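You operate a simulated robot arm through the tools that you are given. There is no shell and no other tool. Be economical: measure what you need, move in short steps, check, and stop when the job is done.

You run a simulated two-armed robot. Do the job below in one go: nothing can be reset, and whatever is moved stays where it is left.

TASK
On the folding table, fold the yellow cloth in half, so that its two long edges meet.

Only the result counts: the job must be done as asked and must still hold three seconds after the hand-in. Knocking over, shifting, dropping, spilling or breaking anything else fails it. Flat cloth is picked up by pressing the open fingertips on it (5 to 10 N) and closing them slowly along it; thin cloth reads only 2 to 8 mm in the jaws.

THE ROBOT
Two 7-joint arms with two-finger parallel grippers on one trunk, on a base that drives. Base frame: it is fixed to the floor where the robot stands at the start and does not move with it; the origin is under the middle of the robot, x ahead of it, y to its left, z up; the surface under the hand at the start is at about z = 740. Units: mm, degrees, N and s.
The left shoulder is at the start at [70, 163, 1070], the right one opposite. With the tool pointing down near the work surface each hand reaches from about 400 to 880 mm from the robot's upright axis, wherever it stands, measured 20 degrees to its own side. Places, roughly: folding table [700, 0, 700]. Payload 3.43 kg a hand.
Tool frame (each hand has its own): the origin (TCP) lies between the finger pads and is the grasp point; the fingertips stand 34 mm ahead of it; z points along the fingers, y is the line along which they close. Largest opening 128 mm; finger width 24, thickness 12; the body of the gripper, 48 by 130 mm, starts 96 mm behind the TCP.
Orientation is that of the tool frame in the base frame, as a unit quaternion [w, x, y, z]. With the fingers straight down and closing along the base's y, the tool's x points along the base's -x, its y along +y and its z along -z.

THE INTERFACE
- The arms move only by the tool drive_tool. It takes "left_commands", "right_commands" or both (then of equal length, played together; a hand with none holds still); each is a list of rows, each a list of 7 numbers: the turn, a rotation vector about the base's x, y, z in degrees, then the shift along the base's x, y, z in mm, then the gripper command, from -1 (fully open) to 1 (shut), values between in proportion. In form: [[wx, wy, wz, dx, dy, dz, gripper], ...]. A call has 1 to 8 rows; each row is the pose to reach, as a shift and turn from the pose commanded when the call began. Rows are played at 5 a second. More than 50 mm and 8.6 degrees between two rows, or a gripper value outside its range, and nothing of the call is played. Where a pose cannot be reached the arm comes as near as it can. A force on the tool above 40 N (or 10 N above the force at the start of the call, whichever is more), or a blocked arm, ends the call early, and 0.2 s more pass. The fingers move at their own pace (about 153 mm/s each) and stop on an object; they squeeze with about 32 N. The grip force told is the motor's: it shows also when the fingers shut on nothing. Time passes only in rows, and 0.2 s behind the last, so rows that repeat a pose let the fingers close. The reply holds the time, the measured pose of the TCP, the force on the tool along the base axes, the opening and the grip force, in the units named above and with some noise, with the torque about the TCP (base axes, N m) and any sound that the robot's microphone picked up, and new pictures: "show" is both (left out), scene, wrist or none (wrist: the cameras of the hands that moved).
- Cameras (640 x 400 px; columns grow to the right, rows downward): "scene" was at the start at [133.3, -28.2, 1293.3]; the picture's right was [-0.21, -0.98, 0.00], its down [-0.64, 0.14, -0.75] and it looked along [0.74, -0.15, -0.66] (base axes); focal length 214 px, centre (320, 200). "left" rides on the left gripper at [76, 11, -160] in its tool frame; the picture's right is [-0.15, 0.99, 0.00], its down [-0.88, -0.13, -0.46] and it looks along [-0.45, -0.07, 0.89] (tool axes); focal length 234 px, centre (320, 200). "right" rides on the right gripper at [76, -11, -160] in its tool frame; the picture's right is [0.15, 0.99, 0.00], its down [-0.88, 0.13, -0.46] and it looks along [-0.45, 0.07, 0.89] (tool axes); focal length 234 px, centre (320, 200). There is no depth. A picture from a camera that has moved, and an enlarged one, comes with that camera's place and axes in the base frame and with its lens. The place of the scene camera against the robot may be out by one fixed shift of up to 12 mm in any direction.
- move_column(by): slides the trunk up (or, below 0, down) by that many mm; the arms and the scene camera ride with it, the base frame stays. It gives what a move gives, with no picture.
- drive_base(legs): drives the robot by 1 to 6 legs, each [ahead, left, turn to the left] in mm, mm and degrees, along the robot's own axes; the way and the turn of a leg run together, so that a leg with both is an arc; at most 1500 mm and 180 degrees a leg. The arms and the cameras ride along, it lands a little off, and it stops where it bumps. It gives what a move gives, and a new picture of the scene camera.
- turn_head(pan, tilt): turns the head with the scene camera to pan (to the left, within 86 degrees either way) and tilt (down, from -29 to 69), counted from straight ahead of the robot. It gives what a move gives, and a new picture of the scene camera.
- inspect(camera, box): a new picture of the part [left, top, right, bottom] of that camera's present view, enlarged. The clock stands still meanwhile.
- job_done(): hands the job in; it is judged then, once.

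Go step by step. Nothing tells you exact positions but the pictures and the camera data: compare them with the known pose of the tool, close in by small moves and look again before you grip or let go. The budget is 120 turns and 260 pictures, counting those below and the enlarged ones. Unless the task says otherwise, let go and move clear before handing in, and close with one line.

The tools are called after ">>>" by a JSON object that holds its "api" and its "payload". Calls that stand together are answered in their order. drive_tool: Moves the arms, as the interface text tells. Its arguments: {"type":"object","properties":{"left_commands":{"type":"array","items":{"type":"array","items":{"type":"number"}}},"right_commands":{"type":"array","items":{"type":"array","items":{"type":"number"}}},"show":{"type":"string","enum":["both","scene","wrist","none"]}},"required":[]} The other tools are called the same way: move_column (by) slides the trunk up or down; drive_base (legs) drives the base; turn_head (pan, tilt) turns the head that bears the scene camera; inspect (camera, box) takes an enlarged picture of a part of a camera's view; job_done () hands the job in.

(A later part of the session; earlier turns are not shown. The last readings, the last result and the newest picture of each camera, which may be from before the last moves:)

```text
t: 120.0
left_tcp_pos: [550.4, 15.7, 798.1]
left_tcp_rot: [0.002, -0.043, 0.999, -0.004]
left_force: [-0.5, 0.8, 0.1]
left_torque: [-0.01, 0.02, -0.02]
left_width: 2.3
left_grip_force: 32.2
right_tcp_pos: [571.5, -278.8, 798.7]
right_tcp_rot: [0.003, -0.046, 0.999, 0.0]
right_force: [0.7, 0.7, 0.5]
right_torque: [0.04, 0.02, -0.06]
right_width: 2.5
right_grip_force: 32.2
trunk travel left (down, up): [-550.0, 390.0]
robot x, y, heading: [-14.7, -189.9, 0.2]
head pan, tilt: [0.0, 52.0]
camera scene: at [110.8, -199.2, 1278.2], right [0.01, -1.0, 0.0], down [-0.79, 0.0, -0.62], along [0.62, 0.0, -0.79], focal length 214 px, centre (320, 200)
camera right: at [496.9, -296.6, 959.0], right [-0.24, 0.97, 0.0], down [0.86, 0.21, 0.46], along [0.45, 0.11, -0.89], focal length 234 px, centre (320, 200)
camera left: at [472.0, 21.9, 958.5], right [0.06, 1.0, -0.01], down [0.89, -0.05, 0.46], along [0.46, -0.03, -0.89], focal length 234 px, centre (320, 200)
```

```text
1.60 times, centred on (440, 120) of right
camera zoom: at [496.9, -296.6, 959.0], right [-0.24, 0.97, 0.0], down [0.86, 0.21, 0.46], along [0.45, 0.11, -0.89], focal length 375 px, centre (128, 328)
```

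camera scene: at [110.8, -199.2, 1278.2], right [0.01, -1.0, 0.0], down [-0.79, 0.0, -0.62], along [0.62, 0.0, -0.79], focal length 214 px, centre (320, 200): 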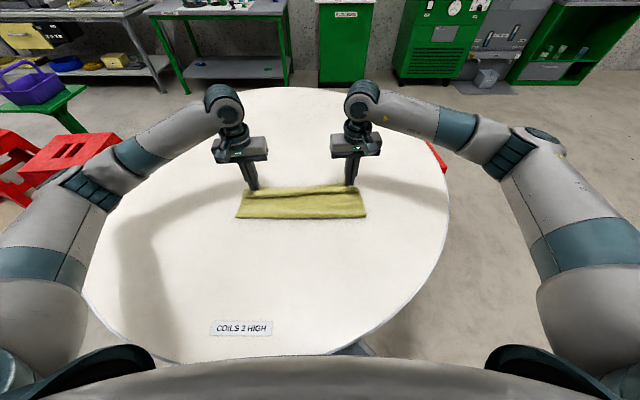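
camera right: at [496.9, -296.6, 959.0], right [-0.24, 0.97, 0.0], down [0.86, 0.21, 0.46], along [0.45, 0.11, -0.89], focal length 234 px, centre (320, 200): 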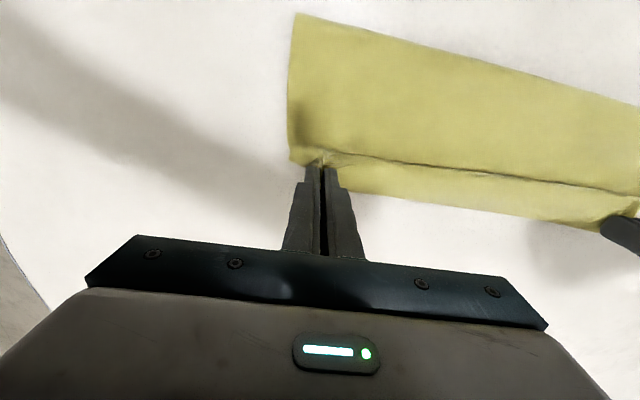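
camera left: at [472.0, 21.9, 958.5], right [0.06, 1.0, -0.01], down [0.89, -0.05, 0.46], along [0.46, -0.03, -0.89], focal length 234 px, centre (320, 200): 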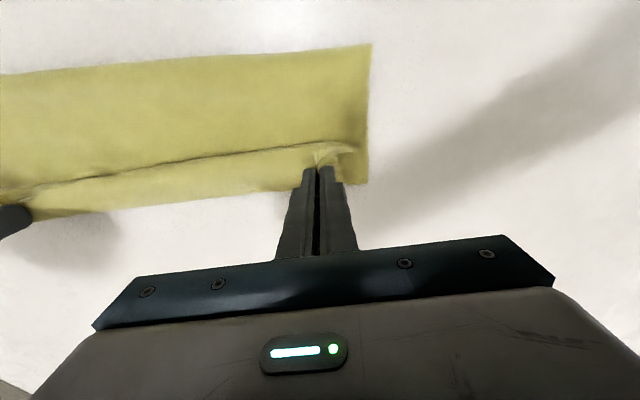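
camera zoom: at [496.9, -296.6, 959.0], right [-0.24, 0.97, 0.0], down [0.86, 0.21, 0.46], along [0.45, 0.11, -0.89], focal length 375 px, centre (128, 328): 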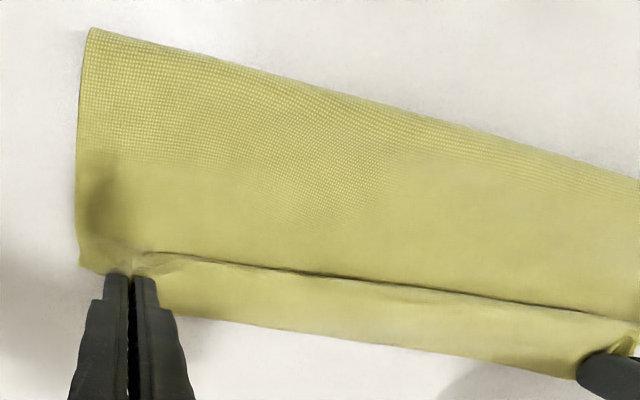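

>>> {"api": "drive_tool", "payload": {"left_commands": [[0, 0, 0, -10, 0, 30, 1], [0, 0, 0, -20, 0, 60, 1], [0, 0, 0, -20, 0, 75, 1]], "right_commands": [[0, 0, 0, -10, 0, 30, 1], [0, 0, 0, -20, 0, 60, 1], [0, 0, 0, -20, 0, 75, 1]]}}

>>> {"api": "inspect", "payload": {"camera": "scene", "box": [220, 130, 380, 230]}}

>>> {"api": "inspect", "payload": {"camera": "right", "box": [270, 80, 640, 310]}}

```text
t: 120.8
left_tcp_pos: [530.0, 14.8, 874.6]
left_tcp_rot: [0.002, -0.043, 0.999, -0.004]
left_force: [0.3, -0.8, -0.1]
left_torque: [-0.02, -0.03, -0.03]
left_width: 1.9
left_grip_force: 31.6
right_tcp_pos: [551.8, -277.8, 874.7]
right_tcp_rot: [0.003, -0.046, 0.999, 0.001]
right_force: [0.4, 0.4, -0.6]
right_torque: [-0.01, 0.0, -0.06]
right_width: 2.2
right_grip_force: 31.8
trunk travel left (down, up): [-550.0, 390.0]
robot x, y, heading: [-17.9, -191.7, 0.3]
head pan, tilt: [0.0, 52.0]
camera scene: at [110.6, -199.4, 1278.0], right [0.01, -1.0, 0.0], down [-0.79, 0.0, -0.62], along [0.62, 0.0, -0.79], focal length 214 px, centre (320, 200)
camera right: at [477.0, -296.6, 1033.9], right [-0.24, 0.97, 0.0], down [0.86, 0.21, 0.46], along [0.45, 0.11, -0.89], focal length 234 px, centre (320, 200)
camera left: at [451.3, 21.2, 1033.5], right [0.06, 1.0, -0.01], down [0.89, -0.05, 0.46], along [0.46, -0.04, -0.89], focal length 234 px, centre (320, 200)
```

scene: 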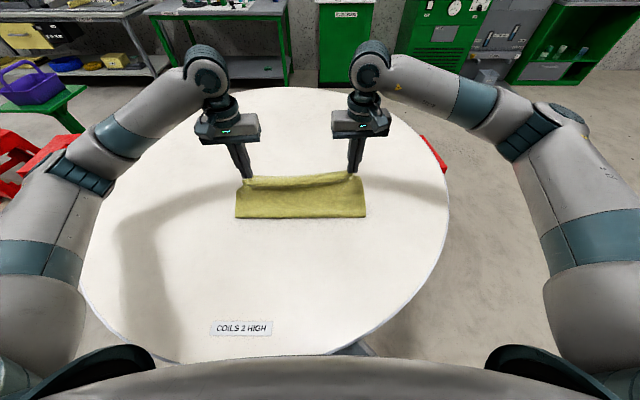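
right: 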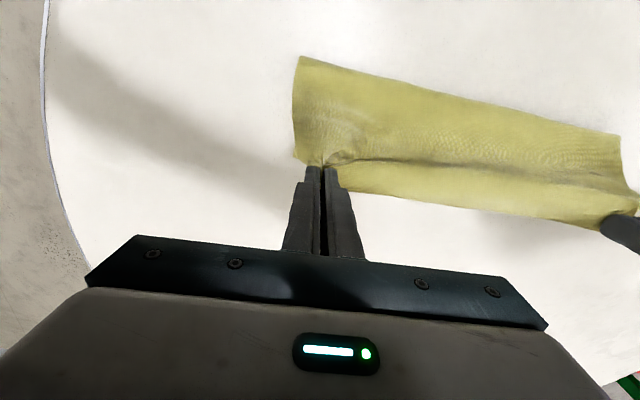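
left: 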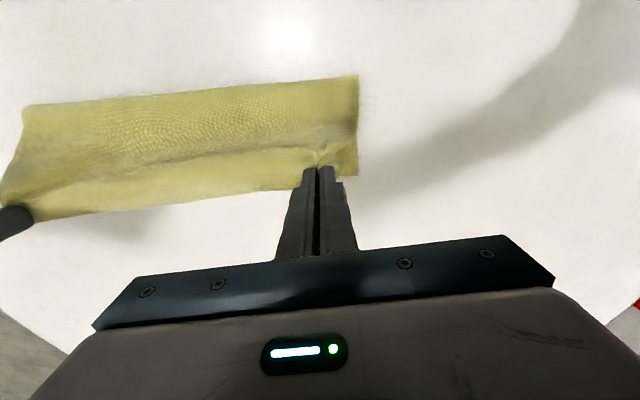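

```text
4.00 times, centred on (300, 180) of scene
camera zoom: at [110.6, -199.4, 1278.0], right [0.01, -1.0, 0.0], down [-0.79, 0.0, -0.62], along [0.62, 0.0, -0.79], focal length 858 px, centre (400, 280)
```

zoom: 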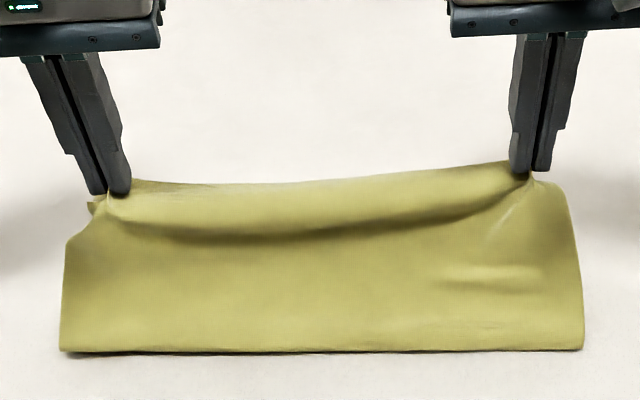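

```text
1.73 times, centred on (455, 195) of right
camera zoom: at [477.0, -296.6, 1033.9], right [-0.24, 0.97, 0.0], down [0.86, 0.21, 0.46], along [0.45, 0.11, -0.89], focal length 405 px, centre (86, 209)
```

zoom: 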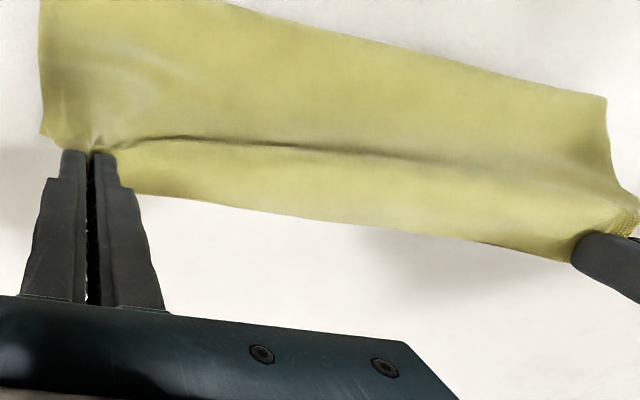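

The fold crease follows the hand when the arc is high. This time I back up and return with a very low pass (~38 mm) so the crease stays further back.

>>> {"api": "drive_tool", "payload": {"left_commands": [[0, 0, 0, -35, 0, -5, 1], [0, 0, 0, -70, 0, -20, 1], [0, 0, 0, -100, 0, -45, 1], [0, 0, 0, -110, 0, -62, 1]], "right_commands": [[0, 0, 0, -35, 0, -5, 1], [0, 0, 0, -70, 0, -20, 1], [0, 0, 0, -100, 0, -45, 1], [0, 0, 0, -110, 0, -62, 1]], "show": "scene"}}

>>> {"api": "inspect", "payload": {"camera": "scene", "box": [200, 130, 400, 255]}}

```text
t: 121.8
left_tcp_pos: [417.4, 16.3, 810.1]
left_tcp_rot: [0.002, -0.044, 0.999, -0.006]
left_force: [-0.4, 0.3, -0.1]
left_torque: [-0.02, -0.01, -0.03]
left_width: 2.1
left_grip_force: 32.1
right_tcp_pos: [440.6, -275.9, 809.6]
right_tcp_rot: [0.002, -0.047, 0.999, 0.001]
right_force: [0.2, -0.3, -0.2]
right_torque: [-0.01, -0.02, -0.02]
right_width: 2.4
right_grip_force: 31.9
trunk travel left (down, up): [-550.0, 390.0]
robot x, y, heading: [-17.7, -190.6, 0.2]
head pan, tilt: [0.0, 52.0]
camera scene: at [110.9, -199.2, 1278.2], right [0.0, -1.0, 0.0], down [-0.79, 0.0, -0.62], along [0.62, 0.0, -0.79], focal length 214 px, centre (320, 200)
```

scene: 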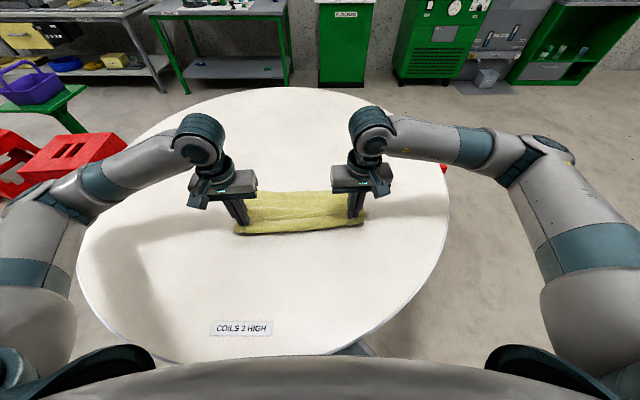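

```text
3.20 times, centred on (300, 192) of scene
camera zoom: at [110.9, -199.2, 1278.2], right [0.0, -1.0, 0.0], down [-0.79, 0.0, -0.62], along [0.62, 0.0, -0.79], focal length 686 px, centre (384, 224)
```

zoom: 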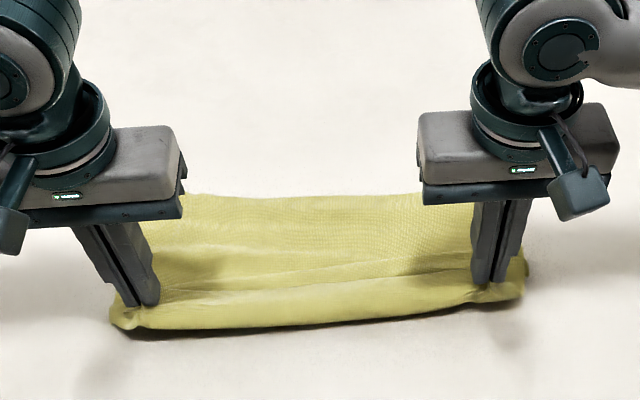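

>>> {"api": "drive_tool", "payload": {"left_commands": [[0, 0, 0, 18, 0, 6, 1], [0, 0, 0, 36, 0, 8, 1], [0, 0, 0, 54, 0, 8, 1], [0, 0, 0, 72, 0, 6, 1], [0, 0, 0, 90, 0, 4, 1], [0, 0, 0, 108, 0, 0, 1], [0, 0, 0, 124, 0, -6, 1], [0, 0, 0, 136, 0, -12, 1]], "right_commands": [[0, 0, 0, 18, 0, 6, 1], [0, 0, 0, 36, 0, 8, 1], [0, 0, 0, 54, 0, 8, 1], [0, 0, 0, 72, 0, 6, 1], [0, 0, 0, 90, 0, 4, 1], [0, 0, 0, 108, 0, 0, 1], [0, 0, 0, 122, 0, -6, 1], [0, 0, 0, 131, 0, -12, 1]]}}

>>> {"api": "inspect", "payload": {"camera": "scene", "box": [200, 130, 400, 255]}}

>>> {"api": "inspect", "payload": {"camera": "left", "box": [0, 0, 400, 240]}}

>>> {"api": "inspect", "payload": {"camera": "right", "box": [240, 0, 640, 240]}}

```text
t: 123.6
left_tcp_pos: [559.2, 14.2, 798.6]
left_tcp_rot: [0.001, -0.043, 0.999, -0.004]
left_force: [0.5, 1.0, 0.2]
left_torque: [-0.06, 0.0, -0.07]
left_width: 2.0
left_grip_force: 32.2
right_tcp_pos: [573.4, -277.1, 797.5]
right_tcp_rot: [0.002, -0.047, 0.999, 0.001]
right_force: [0.2, -0.4, 0.3]
right_torque: [0.04, 0.01, -0.03]
right_width: 2.3
right_grip_force: 32.4
trunk travel left (down, up): [-550.0, 390.0]
robot x, y, heading: [-16.7, -187.7, 0.4]
head pan, tilt: [0.0, 52.0]
camera scene: at [111.3, -199.3, 1278.0], right [0.01, -1.0, 0.0], down [-0.79, 0.0, -0.62], along [0.62, 0.0, -0.79], focal length 214 px, centre (320, 200)
camera right: at [499.0, -296.6, 958.5], right [-0.24, 0.97, 0.0], down [0.86, 0.21, 0.46], along [0.45, 0.11, -0.89], focal length 234 px, centre (320, 200)
camera left: at [479.1, 20.9, 957.8], right [0.06, 1.0, -0.01], down [0.89, -0.05, 0.46], along [0.46, -0.04, -0.89], focal length 234 px, centre (320, 200)
```

scene: 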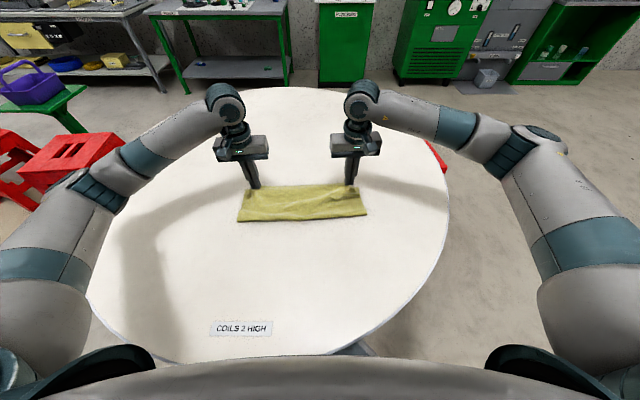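
right: 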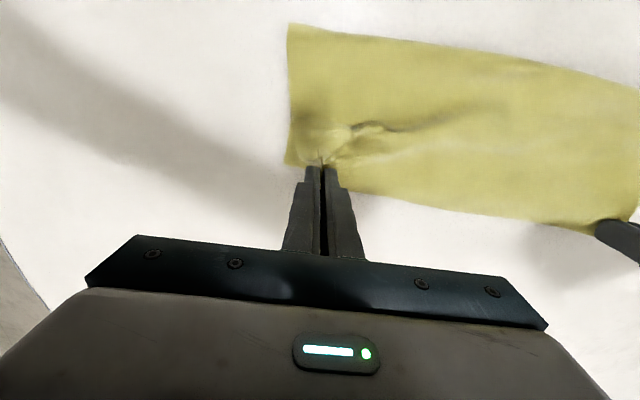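
left: 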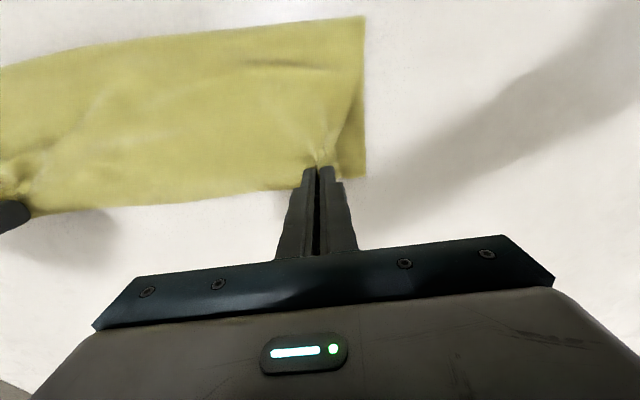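

```text
3.20 times, centred on (300, 192) of scene
camera zoom: at [111.3, -199.3, 1278.0], right [0.01, -1.0, 0.0], down [-0.79, 0.0, -0.62], along [0.62, 0.0, -0.79], focal length 686 px, centre (384, 224)
```

zoom: 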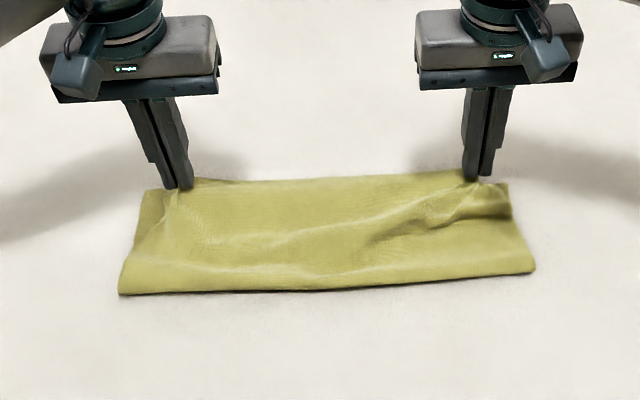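

```text
1.60 times, centred on (200, 120) of left
camera zoom: at [479.1, 20.9, 957.8], right [0.06, 1.0, -0.01], down [0.89, -0.05, 0.46], along [0.46, -0.04, -0.89], focal length 375 px, centre (512, 328)
```

zoom: 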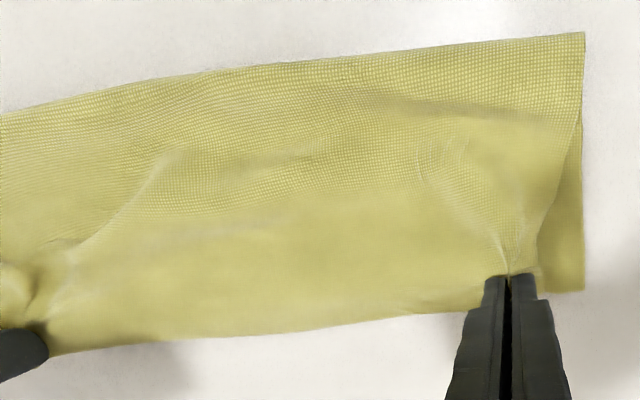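

```text
1.60 times, centred on (440, 120) of right
camera zoom: at [499.0, -296.6, 958.5], right [-0.24, 0.97, 0.0], down [0.86, 0.21, 0.46], along [0.45, 0.11, -0.89], focal length 375 px, centre (128, 328)
```

zoom: 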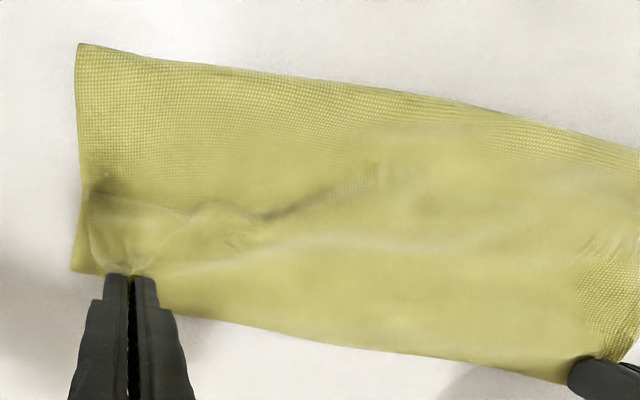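

Much better: no overhang now, and the edges nearly coincide. I check the corners closely for any tucked hem.

>>> {"api": "inspect", "payload": {"camera": "left", "box": [300, 90, 400, 190]}}

>>> {"api": "inspect", "payload": {"camera": "right", "box": [260, 90, 360, 190]}}

```text
4.00 times, centred on (350, 140) of left
camera zoom: at [479.1, 20.9, 957.8], right [0.06, 1.0, -0.01], down [0.89, -0.05, 0.46], along [0.46, -0.04, -0.89], focal length 937 px, centre (200, 440)
```

zoom: 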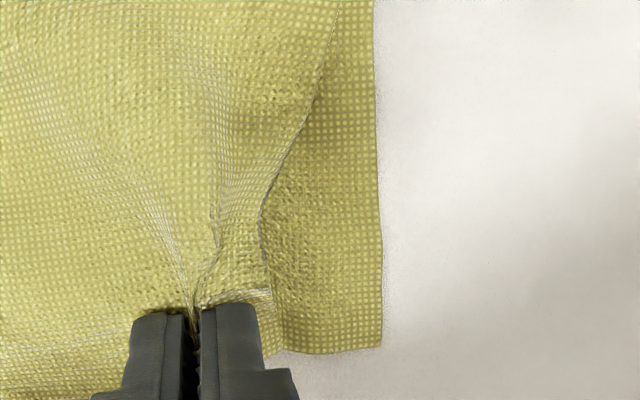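

```text
4.00 times, centred on (310, 140) of right
camera zoom: at [499.0, -296.6, 958.5], right [-0.24, 0.97, 0.0], down [0.86, 0.21, 0.46], along [0.45, 0.11, -0.89], focal length 937 px, centre (360, 440)
```

zoom: 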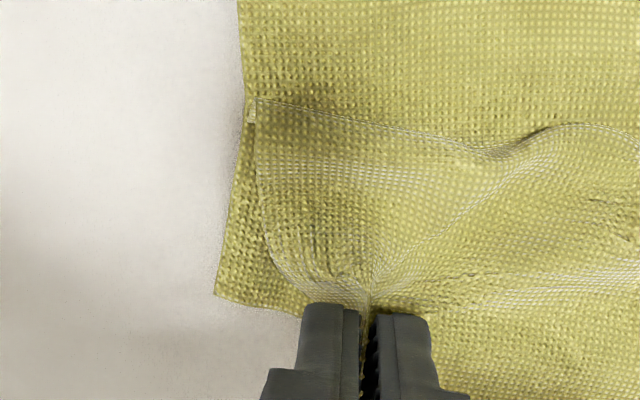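

Corners look clean and flat. I shift slightly (+5 in y, a few mm back in x), lower, and release gently.

>>> {"api": "drive_tool", "payload": {"left_commands": [[0, 0, 0, -1, 3, -8, 1], [0, 0, 0, -3, 5, -15, 1], [0, 0, 0, -3, 5, -19, 1], [0, 0, 0, -3, 5, -19, 0.85], [0, 0, 0, -3, 5, -19, 0.7], [0, 0, 0, -3, 5, -19, 0.6], [0, 0, 0, -3, 5, -5, 0.6], [0, 0, 0, -3, 5, 30, 0.6]], "right_commands": [[0, 0, 0, -2, 3, -8, 1], [0, 0, 0, -4, 5, -15, 1], [0, 0, 0, -4, 5, -18, 1], [0, 0, 0, -4, 5, -18, 0.85], [0, 0, 0, -4, 5, -18, 0.7], [0, 0, 0, -4, 5, -18, 0.6], [0, 0, 0, -4, 5, -5, 0.6], [0, 0, 0, -4, 5, 30, 0.6]]}}

>>> {"api": "drive_tool", "payload": {"left_commands": [[0, 0, 0, -5, 20, 25, 0.6], [0, 0, 0, -25, 50, 55, 0.6], [0, 0, 0, -60, 80, 75, 0.6]], "right_commands": [[0, 0, 0, -5, -20, 25, 0.6], [0, 0, 0, -25, -50, 55, 0.6], [0, 0, 0, -60, -80, 75, 0.6]]}}

>>> {"api": "inspect", "payload": {"camera": "scene", "box": [200, 130, 400, 255]}}

```text
t: 125.4
left_tcp_pos: [553.6, 20.1, 829.3]
left_tcp_rot: [0.002, -0.044, 0.999, -0.004]
left_force: [-0.2, 0.0, 0.0]
left_torque: [0.01, -0.02, -0.01]
left_width: 25.3
left_grip_force: 0.1
right_tcp_pos: [569.0, -271.8, 831.6]
right_tcp_rot: [0.003, -0.047, 0.999, 0.0]
right_force: [-0.3, 0.0, 0.5]
right_torque: [-0.03, 0.02, -0.01]
right_width: 25.5
right_grip_force: 0.1
trunk travel left (down, up): [-550.0, 390.0]
robot x, y, heading: [-11.8, -188.9, 0.2]
head pan, tilt: [0.0, 52.0]
camera scene: at [109.8, -199.3, 1278.1], right [0.01, -1.0, 0.0], down [-0.79, 0.0, -0.62], along [0.62, 0.0, -0.79], focal length 214 px, centre (320, 200)
camera right: at [493.9, -291.3, 989.9], right [-0.24, 0.97, 0.0], down [0.86, 0.21, 0.46], along [0.45, 0.11, -0.89], focal length 234 px, centre (320, 200)
camera left: at [474.6, 26.9, 988.6], right [0.06, 1.0, -0.01], down [0.89, -0.05, 0.46], along [0.46, -0.03, -0.89], focal length 234 px, centre (320, 200)
```

scene: 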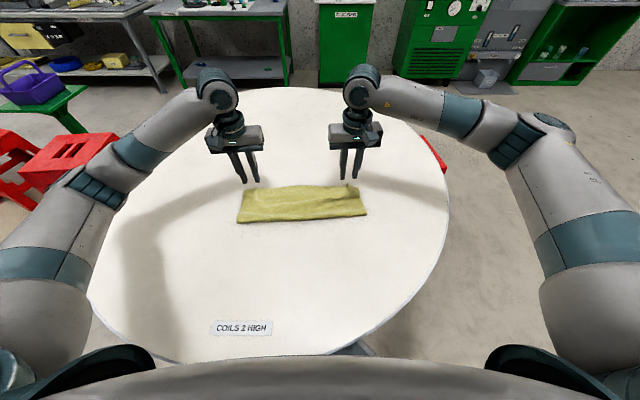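
right: 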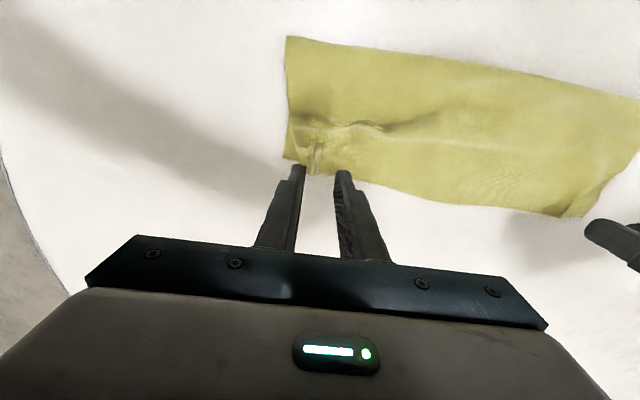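
left: 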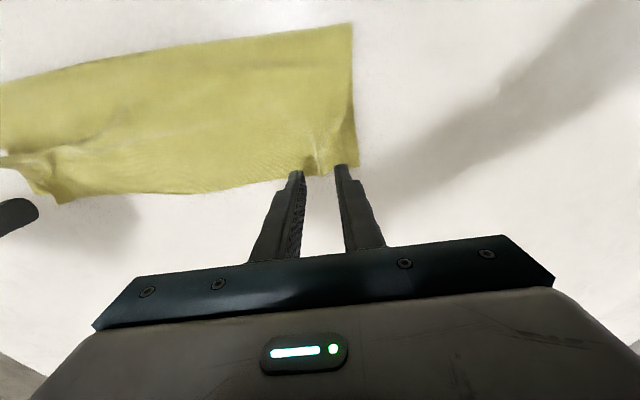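

```text
refused: row 3 steps farther than a row can; nothing moved
```

```text
3.20 times, centred on (300, 192) of scene
camera zoom: at [109.8, -199.3, 1278.1], right [0.01, -1.0, 0.0], down [-0.79, 0.0, -0.62], along [0.62, 0.0, -0.79], focal length 686 px, centre (384, 224)
```

zoom: 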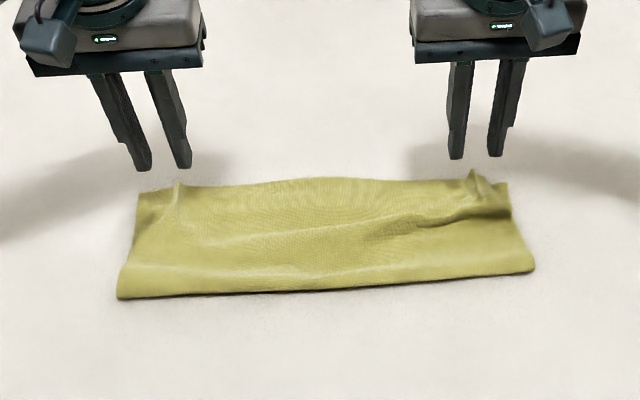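

Released neatly. I look at both edges closely.

>>> {"api": "inspect", "payload": {"camera": "left", "box": [0, 10, 380, 220]}}

>>> {"api": "inspect", "payload": {"camera": "right", "box": [260, 20, 640, 230]}}

```text
1.68 times, centred on (190, 115) of left
camera zoom: at [474.6, 26.9, 988.6], right [0.06, 1.0, -0.01], down [0.89, -0.05, 0.46], along [0.46, -0.03, -0.89], focal length 394 px, centre (539, 343)
```

zoom: 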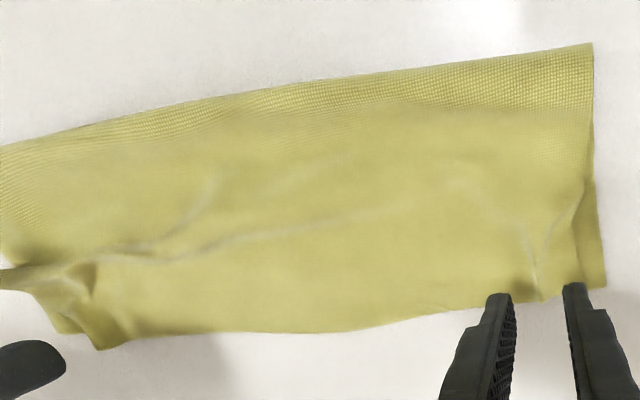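

```text
1.68 times, centred on (450, 125) of right
camera zoom: at [493.9, -291.3, 989.9], right [-0.24, 0.97, 0.0], down [0.86, 0.21, 0.46], along [0.45, 0.11, -0.89], focal length 394 px, centre (101, 326)
```

zoom: 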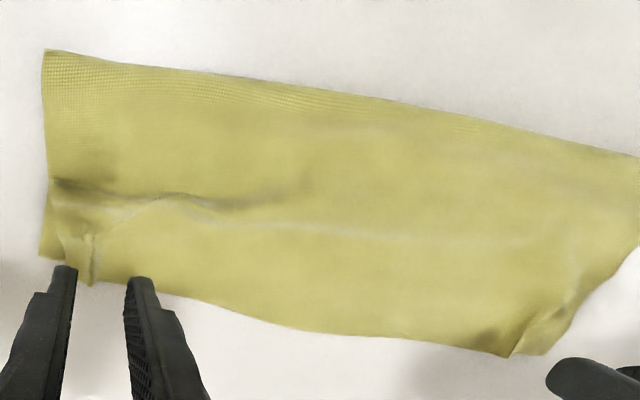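

>>> {"api": "drive_tool", "payload": {"left_commands": [[0, 0, 0, -5, 20, 25, 0.6], [0, 0, 0, -20, 45, 55, 0.6], [0, 0, 0, -45, 70, 85, 0.6], [0, 0, 0, -70, 90, 115, 0.6]], "right_commands": [[0, 0, 0, -5, -10, 25, 0.6], [0, 0, 0, -20, -15, 55, 0.6], [0, 0, 0, -50, -15, 85, 0.6], [0, 0, 0, -80, -15, 115, 0.6]]}}

>>> {"api": "inspect", "payload": {"camera": "scene", "box": [220, 170, 380, 245]}}

>>> {"api": "inspect", "payload": {"camera": "right", "box": [260, 80, 640, 290]}}

>>> {"api": "inspect", "payload": {"camera": "left", "box": [0, 80, 380, 290]}}

```text
t: 126.4
left_tcp_pos: [481.5, 110.2, 945.2]
left_tcp_rot: [0.002, -0.043, 0.999, -0.004]
left_force: [0.0, 0.1, 0.0]
left_torque: [0.01, -0.05, -0.01]
left_width: 25.3
left_grip_force: 0.1
right_tcp_pos: [487.6, -287.6, 944.5]
right_tcp_rot: [0.004, -0.045, 0.999, 0.0]
right_force: [-0.2, 0.3, 0.3]
right_torque: [0.02, -0.03, 0.02]
right_width: 25.7
right_grip_force: 0.0
trunk travel left (down, up): [-550.0, 390.0]
robot x, y, heading: [-14.5, -188.8, 0.4]
head pan, tilt: [0.0, 52.0]
camera scene: at [108.8, -198.9, 1278.2], right [0.0, -1.0, 0.0], down [-0.79, 0.0, -0.62], along [0.62, 0.0, -0.79], focal length 214 px, centre (320, 200)
camera right: at [412.9, -306.1, 1104.1], right [-0.24, 0.97, 0.0], down [0.86, 0.21, 0.46], along [0.45, 0.11, -0.89], focal length 234 px, centre (320, 200)
camera left: at [402.6, 116.6, 1105.9], right [0.06, 1.0, -0.01], down [0.89, -0.05, 0.46], along [0.46, -0.04, -0.89], focal length 234 px, centre (320, 200)
```

scene: 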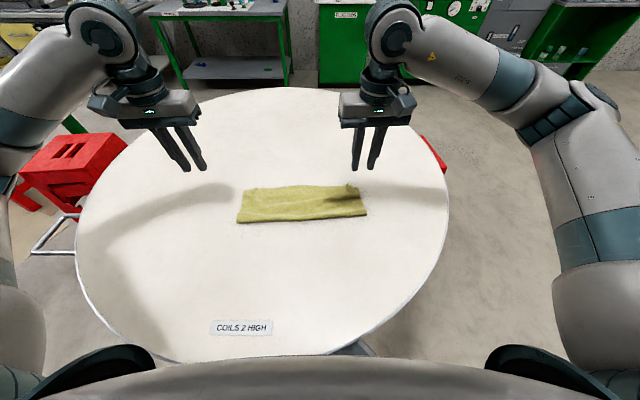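
right: 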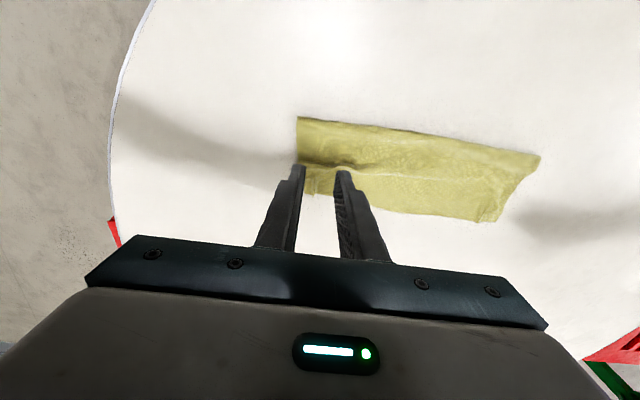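
left: 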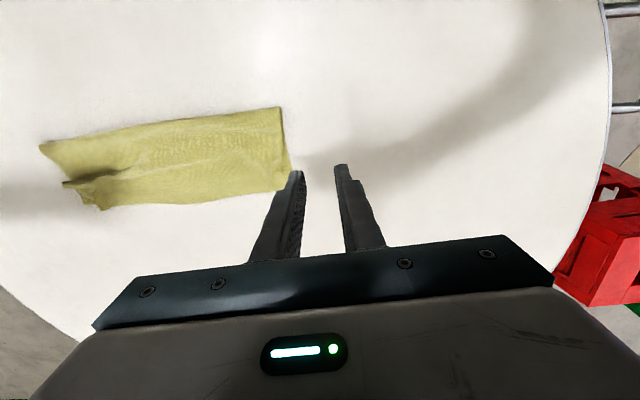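

```text
4.00 times, centred on (300, 208) of scene
camera zoom: at [108.8, -198.9, 1278.2], right [0.0, -1.0, 0.0], down [-0.79, 0.0, -0.62], along [0.62, 0.0, -0.79], focal length 858 px, centre (400, 170)
```

zoom: 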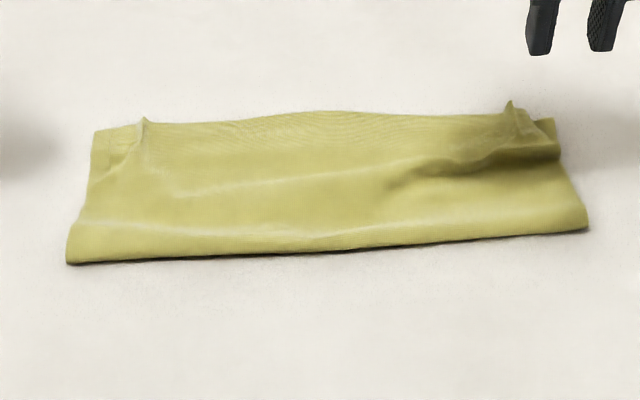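

```text
1.68 times, centred on (450, 185) of right
camera zoom: at [412.9, -306.1, 1104.1], right [-0.24, 0.97, 0.0], down [0.86, 0.21, 0.46], along [0.45, 0.11, -0.89], focal length 394 px, centre (101, 225)
```

zoom: 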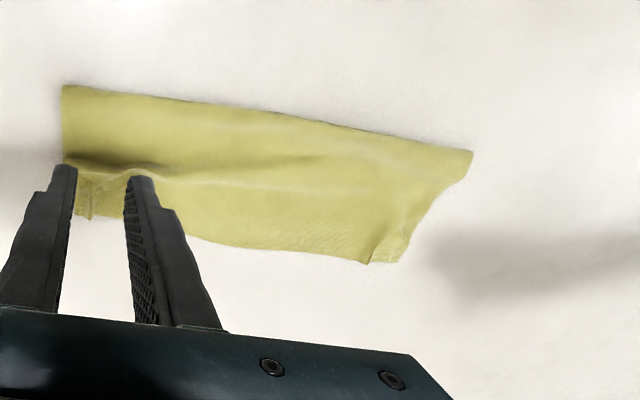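

```text
1.68 times, centred on (190, 185) of left
camera zoom: at [402.6, 116.6, 1105.9], right [0.06, 1.0, -0.01], down [0.89, -0.05, 0.46], along [0.46, -0.04, -0.89], focal length 394 px, centre (539, 225)
```

zoom: 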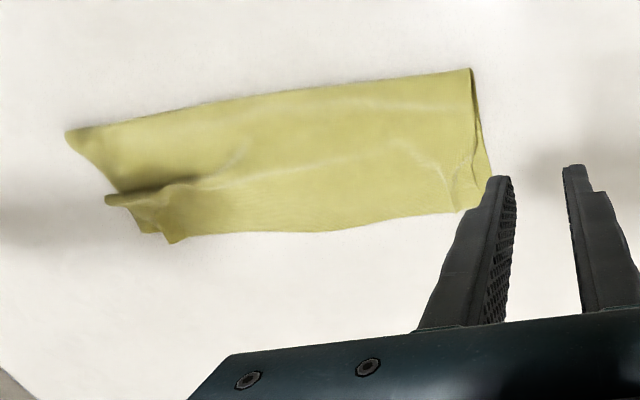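

The edges meet well, but the top layer has slack, especially at the right where the crease should lie ~25–30 mm nearer the robot. I pin the far edge with the left hand and gently drag the top layer toward the crease with the right.

>>> {"api": "drive_tool", "payload": {"left_commands": [[0, 0, 0, 10, -40, -10, 0.0], [0, 0, 0, 20, -80, -20, -0.2], [0, 0, 0, 30, -120, -30, -0.25], [0, 0, 0, 42, -160, -50, -0.25], [0, 0, 0, 55, -200, -75, -0.25], [0, 0, 0, 68, -235, -100, -0.25], [0, 0, 0, 78, -260, -130, -0.25], [0, 0, 0, 80, -270, -158, -0.25]], "right_commands": [[0, 0, 0, 3, -2, -10, 0.55], [0, 0, 0, 6, -4, -30, 0.55], [0, 0, 0, 9, -6, -50, 0.55], [0, 0, 0, 12, -8, -70, 0.55], [0, 0, 0, 15, -10, -90, 0.55], [0, 0, 0, 18, -12, -110, 0.55], [0, 0, 0, 21, -14, -130, 0.55], [0, 0, 0, 24, -14, -150, 0.55]]}}

>>> {"api": "inspect", "payload": {"camera": "right", "box": [200, 0, 520, 200]}}

```text
t: 128.2
left_tcp_pos: [563.5, -161.6, 785.7]
left_tcp_rot: [0.002, -0.043, 0.999, -0.004]
left_force: [0.7, 0.9, 0.1]
left_torque: [0.01, 0.01, -0.03]
left_width: 80.1
left_grip_force: 0.0
right_tcp_pos: [514.4, -303.3, 794.9]
right_tcp_rot: [0.003, -0.046, 0.999, 0.0]
right_force: [-0.2, 0.6, 0.2]
right_torque: [-0.02, 0.02, -0.02]
right_width: 28.8
right_grip_force: 0.0
trunk travel left (down, up): [-550.0, 390.0]
robot x, y, heading: [-12.4, -188.2, 0.1]
head pan, tilt: [0.0, 52.0]
camera scene: at [111.2, -199.3, 1278.1], right [0.01, -1.0, 0.0], down [-0.79, 0.0, -0.62], along [0.62, 0.0, -0.79], focal length 214 px, centre (320, 200)
camera right: at [440.5, -321.6, 954.2], right [-0.24, 0.97, 0.0], down [0.86, 0.21, 0.46], along [0.45, 0.11, -0.89], focal length 234 px, centre (320, 200)
camera left: at [484.6, -154.8, 945.7], right [0.06, 1.0, -0.01], down [0.89, -0.05, 0.46], along [0.46, -0.03, -0.89], focal length 234 px, centre (320, 200)
```

scene: 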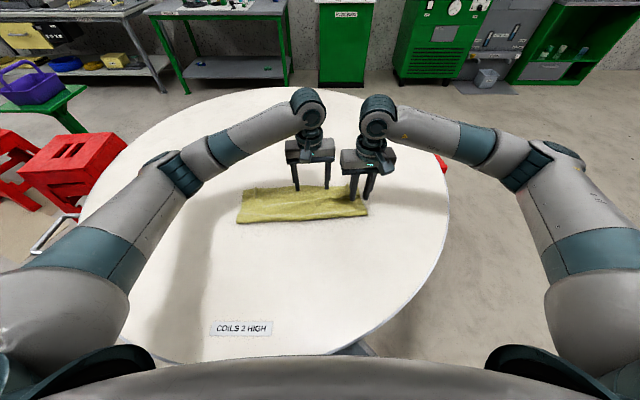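
right: 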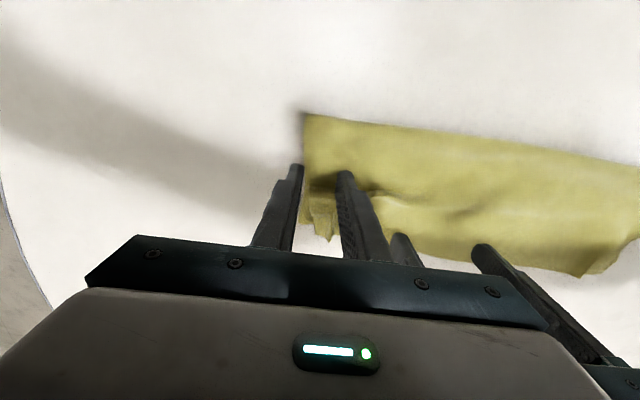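
left: 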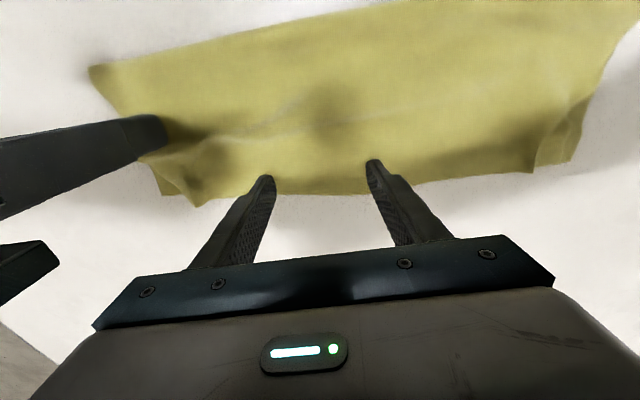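

```text
2.00 times, centred on (360, 100) of right
camera zoom: at [440.5, -321.6, 954.2], right [-0.24, 0.97, 0.0], down [0.86, 0.21, 0.46], along [0.45, 0.11, -0.89], focal length 468 px, centre (240, 400)
```

zoom: 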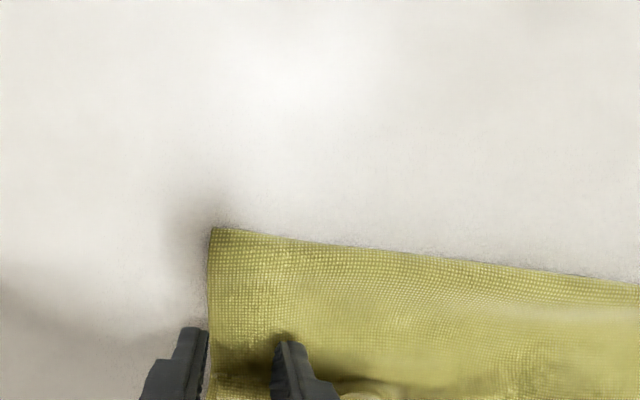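

>>> {"api": "drive_tool", "payload": {"left_commands": [[0, 0, 0, -3, 0, -4, -0.25], [0, 0, 0, -3, 0, -8, -0.25], [0, 0, 0, -3, 0, -9.5, -0.25], [0, 0, 0, -3, 0, -9.5, -0.25]], "right_commands": [[0, 0, 0, -5, 9, -6, 0.6], [0, 0, 0, -5, 9, -12, 0.6], [0, 0, 0, -5, 9, -15, 0.6], [0, 0, 0, -5, 9, -17, 0.6]], "show": "none"}}

```text
t: 129.2
left_tcp_pos: [560.2, -161.3, 777.4]
left_tcp_rot: [0.002, -0.044, 0.999, -0.004]
left_force: [0.1, 0.2, 1.7]
left_torque: [0.04, 0.0, 0.0]
left_width: 80.2
left_grip_force: 0.1
right_tcp_pos: [509.9, -292.9, 777.2]
right_tcp_rot: [0.002, -0.046, 0.999, 0.0]
right_force: [0.0, -0.2, 0.7]
right_torque: [0.0, 0.0, 0.02]
right_width: 25.5
right_grip_force: 0.0
trunk travel left (down, up): [-550.0, 390.0]
robot x, y, heading: [-14.4, -191.2, 0.4]
head pan, tilt: [0.0, 52.0]
```

Left touches. I press it to ~15 N, touch lightly with the right, and drag.

>>> {"api": "drive_tool", "payload": {"left_commands": [[0, 0, 0, 0, 0, -1, -0.25], [0, 0, 0, 0, 0, -1.2, -0.25], [0, 0, 0, 0, 0, -1.2, -0.25], [0, 0, 0, 0, 0, -1.2, -0.25], [0, 0, 0, 0, 0, -1.2, -0.25], [0, 0, 0, 0, 0, -1.2, -0.25], [0, 0, 0, 0, 0, -1.2, -0.25], [0, 0, 0, 0, 0, -1.2, -0.25]], "right_commands": [[0, 0, 0, 0, 0, -0.6, 0.6], [0, 0, 0, 0, 0, -0.8, 0.6], [0, 0, 0, -6, 0, -0.8, 0.6], [0, 0, 0, -12, 0, -0.8, 0.6], [0, 0, 0, -18, 0, -0.8, 0.6], [0, 0, 0, -24, 0, -0.8, 0.6], [0, 0, 0, -30, 0, -0.8, 0.6], [0, 0, 0, -36, 0, -0.8, 0.6]]}}

>>> {"api": "inspect", "payload": {"camera": "scene", "box": [220, 170, 380, 245]}}

```text
t: 131.0
left_tcp_pos: [558.5, -160.4, 776.5]
left_tcp_rot: [0.003, -0.044, 0.999, -0.004]
left_force: [2.9, 1.2, 12.7]
left_torque: [0.57, -0.04, -0.09]
left_width: 79.9
left_grip_force: 0.1
right_tcp_pos: [471.5, -293.6, 776.4]
right_tcp_rot: [0.003, -0.046, 0.999, 0.0]
right_force: [0.3, 0.3, 1.6]
right_torque: [-0.01, -0.06, 0.0]
right_width: 25.6
right_grip_force: 0.0
trunk travel left (down, up): [-550.0, 390.0]
robot x, y, heading: [-15.7, -185.8, 0.2]
head pan, tilt: [0.0, 52.0]
camera scene: at [109.7, -199.4, 1278.2], right [0.01, -1.0, 0.0], down [-0.79, 0.0, -0.62], along [0.62, 0.0, -0.79], focal length 214 px, centre (320, 200)
camera right: at [396.0, -312.6, 936.0], right [-0.24, 0.97, 0.0], down [0.86, 0.21, 0.46], along [0.45, 0.11, -0.89], focal length 234 px, centre (320, 200)
camera left: at [480.5, -154.4, 936.1], right [0.06, 1.0, -0.01], down [0.89, -0.05, 0.46], along [0.46, -0.04, -0.89], focal length 234 px, centre (320, 200)
```

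scene: 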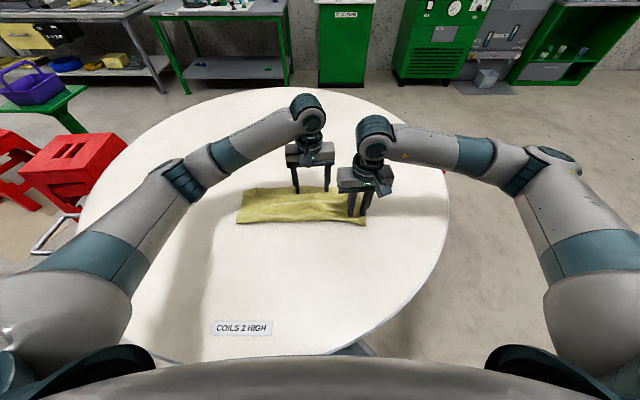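
right: 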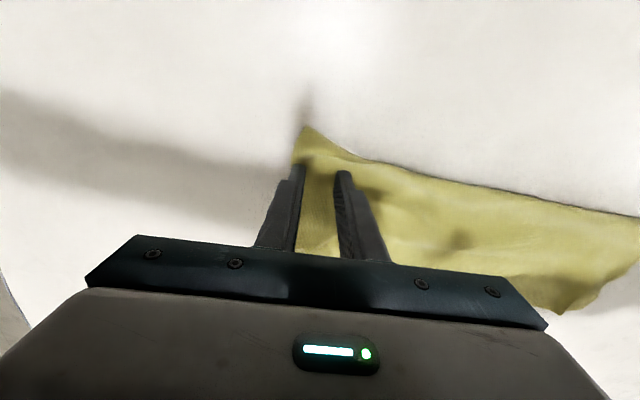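
left: 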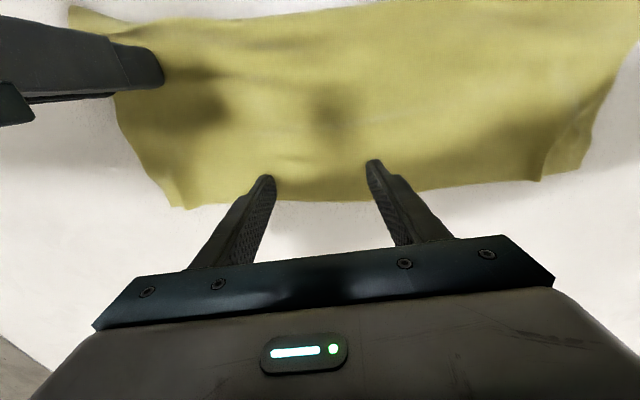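

```text
4.00 times, centred on (300, 208) of scene
camera zoom: at [109.7, -199.4, 1278.2], right [0.01, -1.0, 0.0], down [-0.79, 0.0, -0.62], along [0.62, 0.0, -0.79], focal length 858 px, centre (400, 170)
```

zoom: 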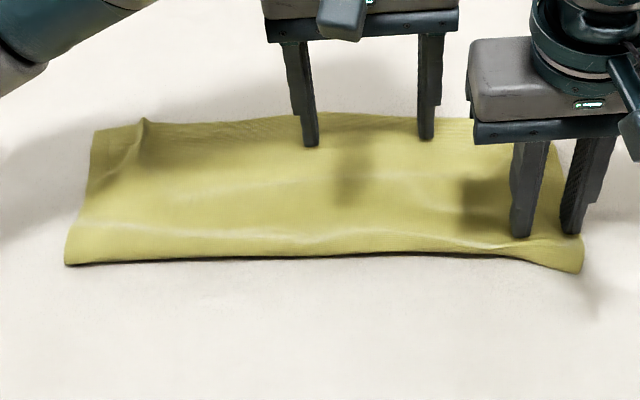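

Excellent, the wrinkle fed out to the crease. I lift both and check the edges.

>>> {"api": "drive_tool", "payload": {"left_commands": [[0, 0, 0, 0, 0, 15, -0.25], [0, 0, 0, 0, 30, 40, -0.25], [0, 0, 0, -20, 70, 60, 0], [0, 0, 0, -50, 105, 80, 0.3], [0, 0, 0, -70, 135, 100, 0.3]], "right_commands": [[0, 0, 0, 0, 0, 15, 0.6], [0, 0, 0, 0, -10, 40, 0.6], [0, 0, 0, 0, -20, 70, 0.6], [0, 0, 0, 0, -30, 100, 0.6], [0, 0, 0, 0, -40, 130, 0.6]]}}

>>> {"api": "inspect", "payload": {"camera": "scene", "box": [220, 170, 380, 245]}}

>>> {"api": "inspect", "payload": {"camera": "right", "box": [260, 80, 640, 290]}}

>>> {"api": "inspect", "payload": {"camera": "left", "box": [0, 20, 380, 230]}}

```text
refused: row 4 steps farther than a row can; nothing moved
```

```text
4.00 times, centred on (300, 208) of scene
camera zoom: at [109.7, -199.4, 1278.2], right [0.01, -1.0, 0.0], down [-0.79, 0.0, -0.62], along [0.62, 0.0, -0.79], focal length 858 px, centre (400, 170)
```

zoom: 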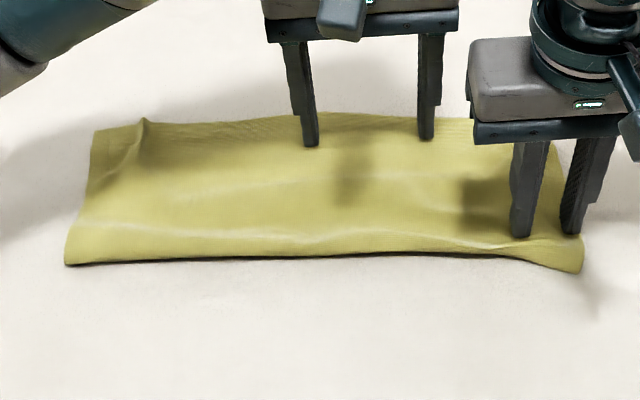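

```text
1.68 times, centred on (450, 185) of right
camera zoom: at [396.0, -312.6, 936.0], right [-0.24, 0.97, 0.0], down [0.86, 0.21, 0.46], along [0.45, 0.11, -0.89], focal length 394 px, centre (101, 225)
```

zoom: 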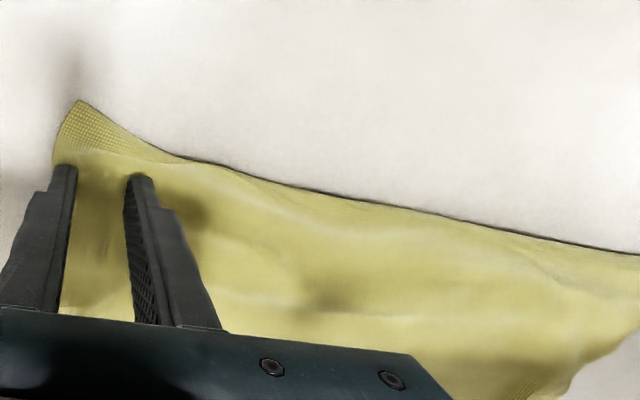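

```text
1.68 times, centred on (190, 125) of left
camera zoom: at [480.5, -154.4, 936.1], right [0.06, 1.0, -0.01], down [0.89, -0.05, 0.46], along [0.46, -0.04, -0.89], focal length 394 px, centre (539, 326)
```

zoom: 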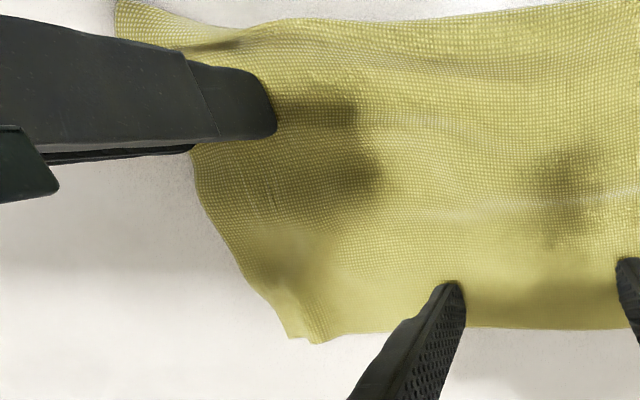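

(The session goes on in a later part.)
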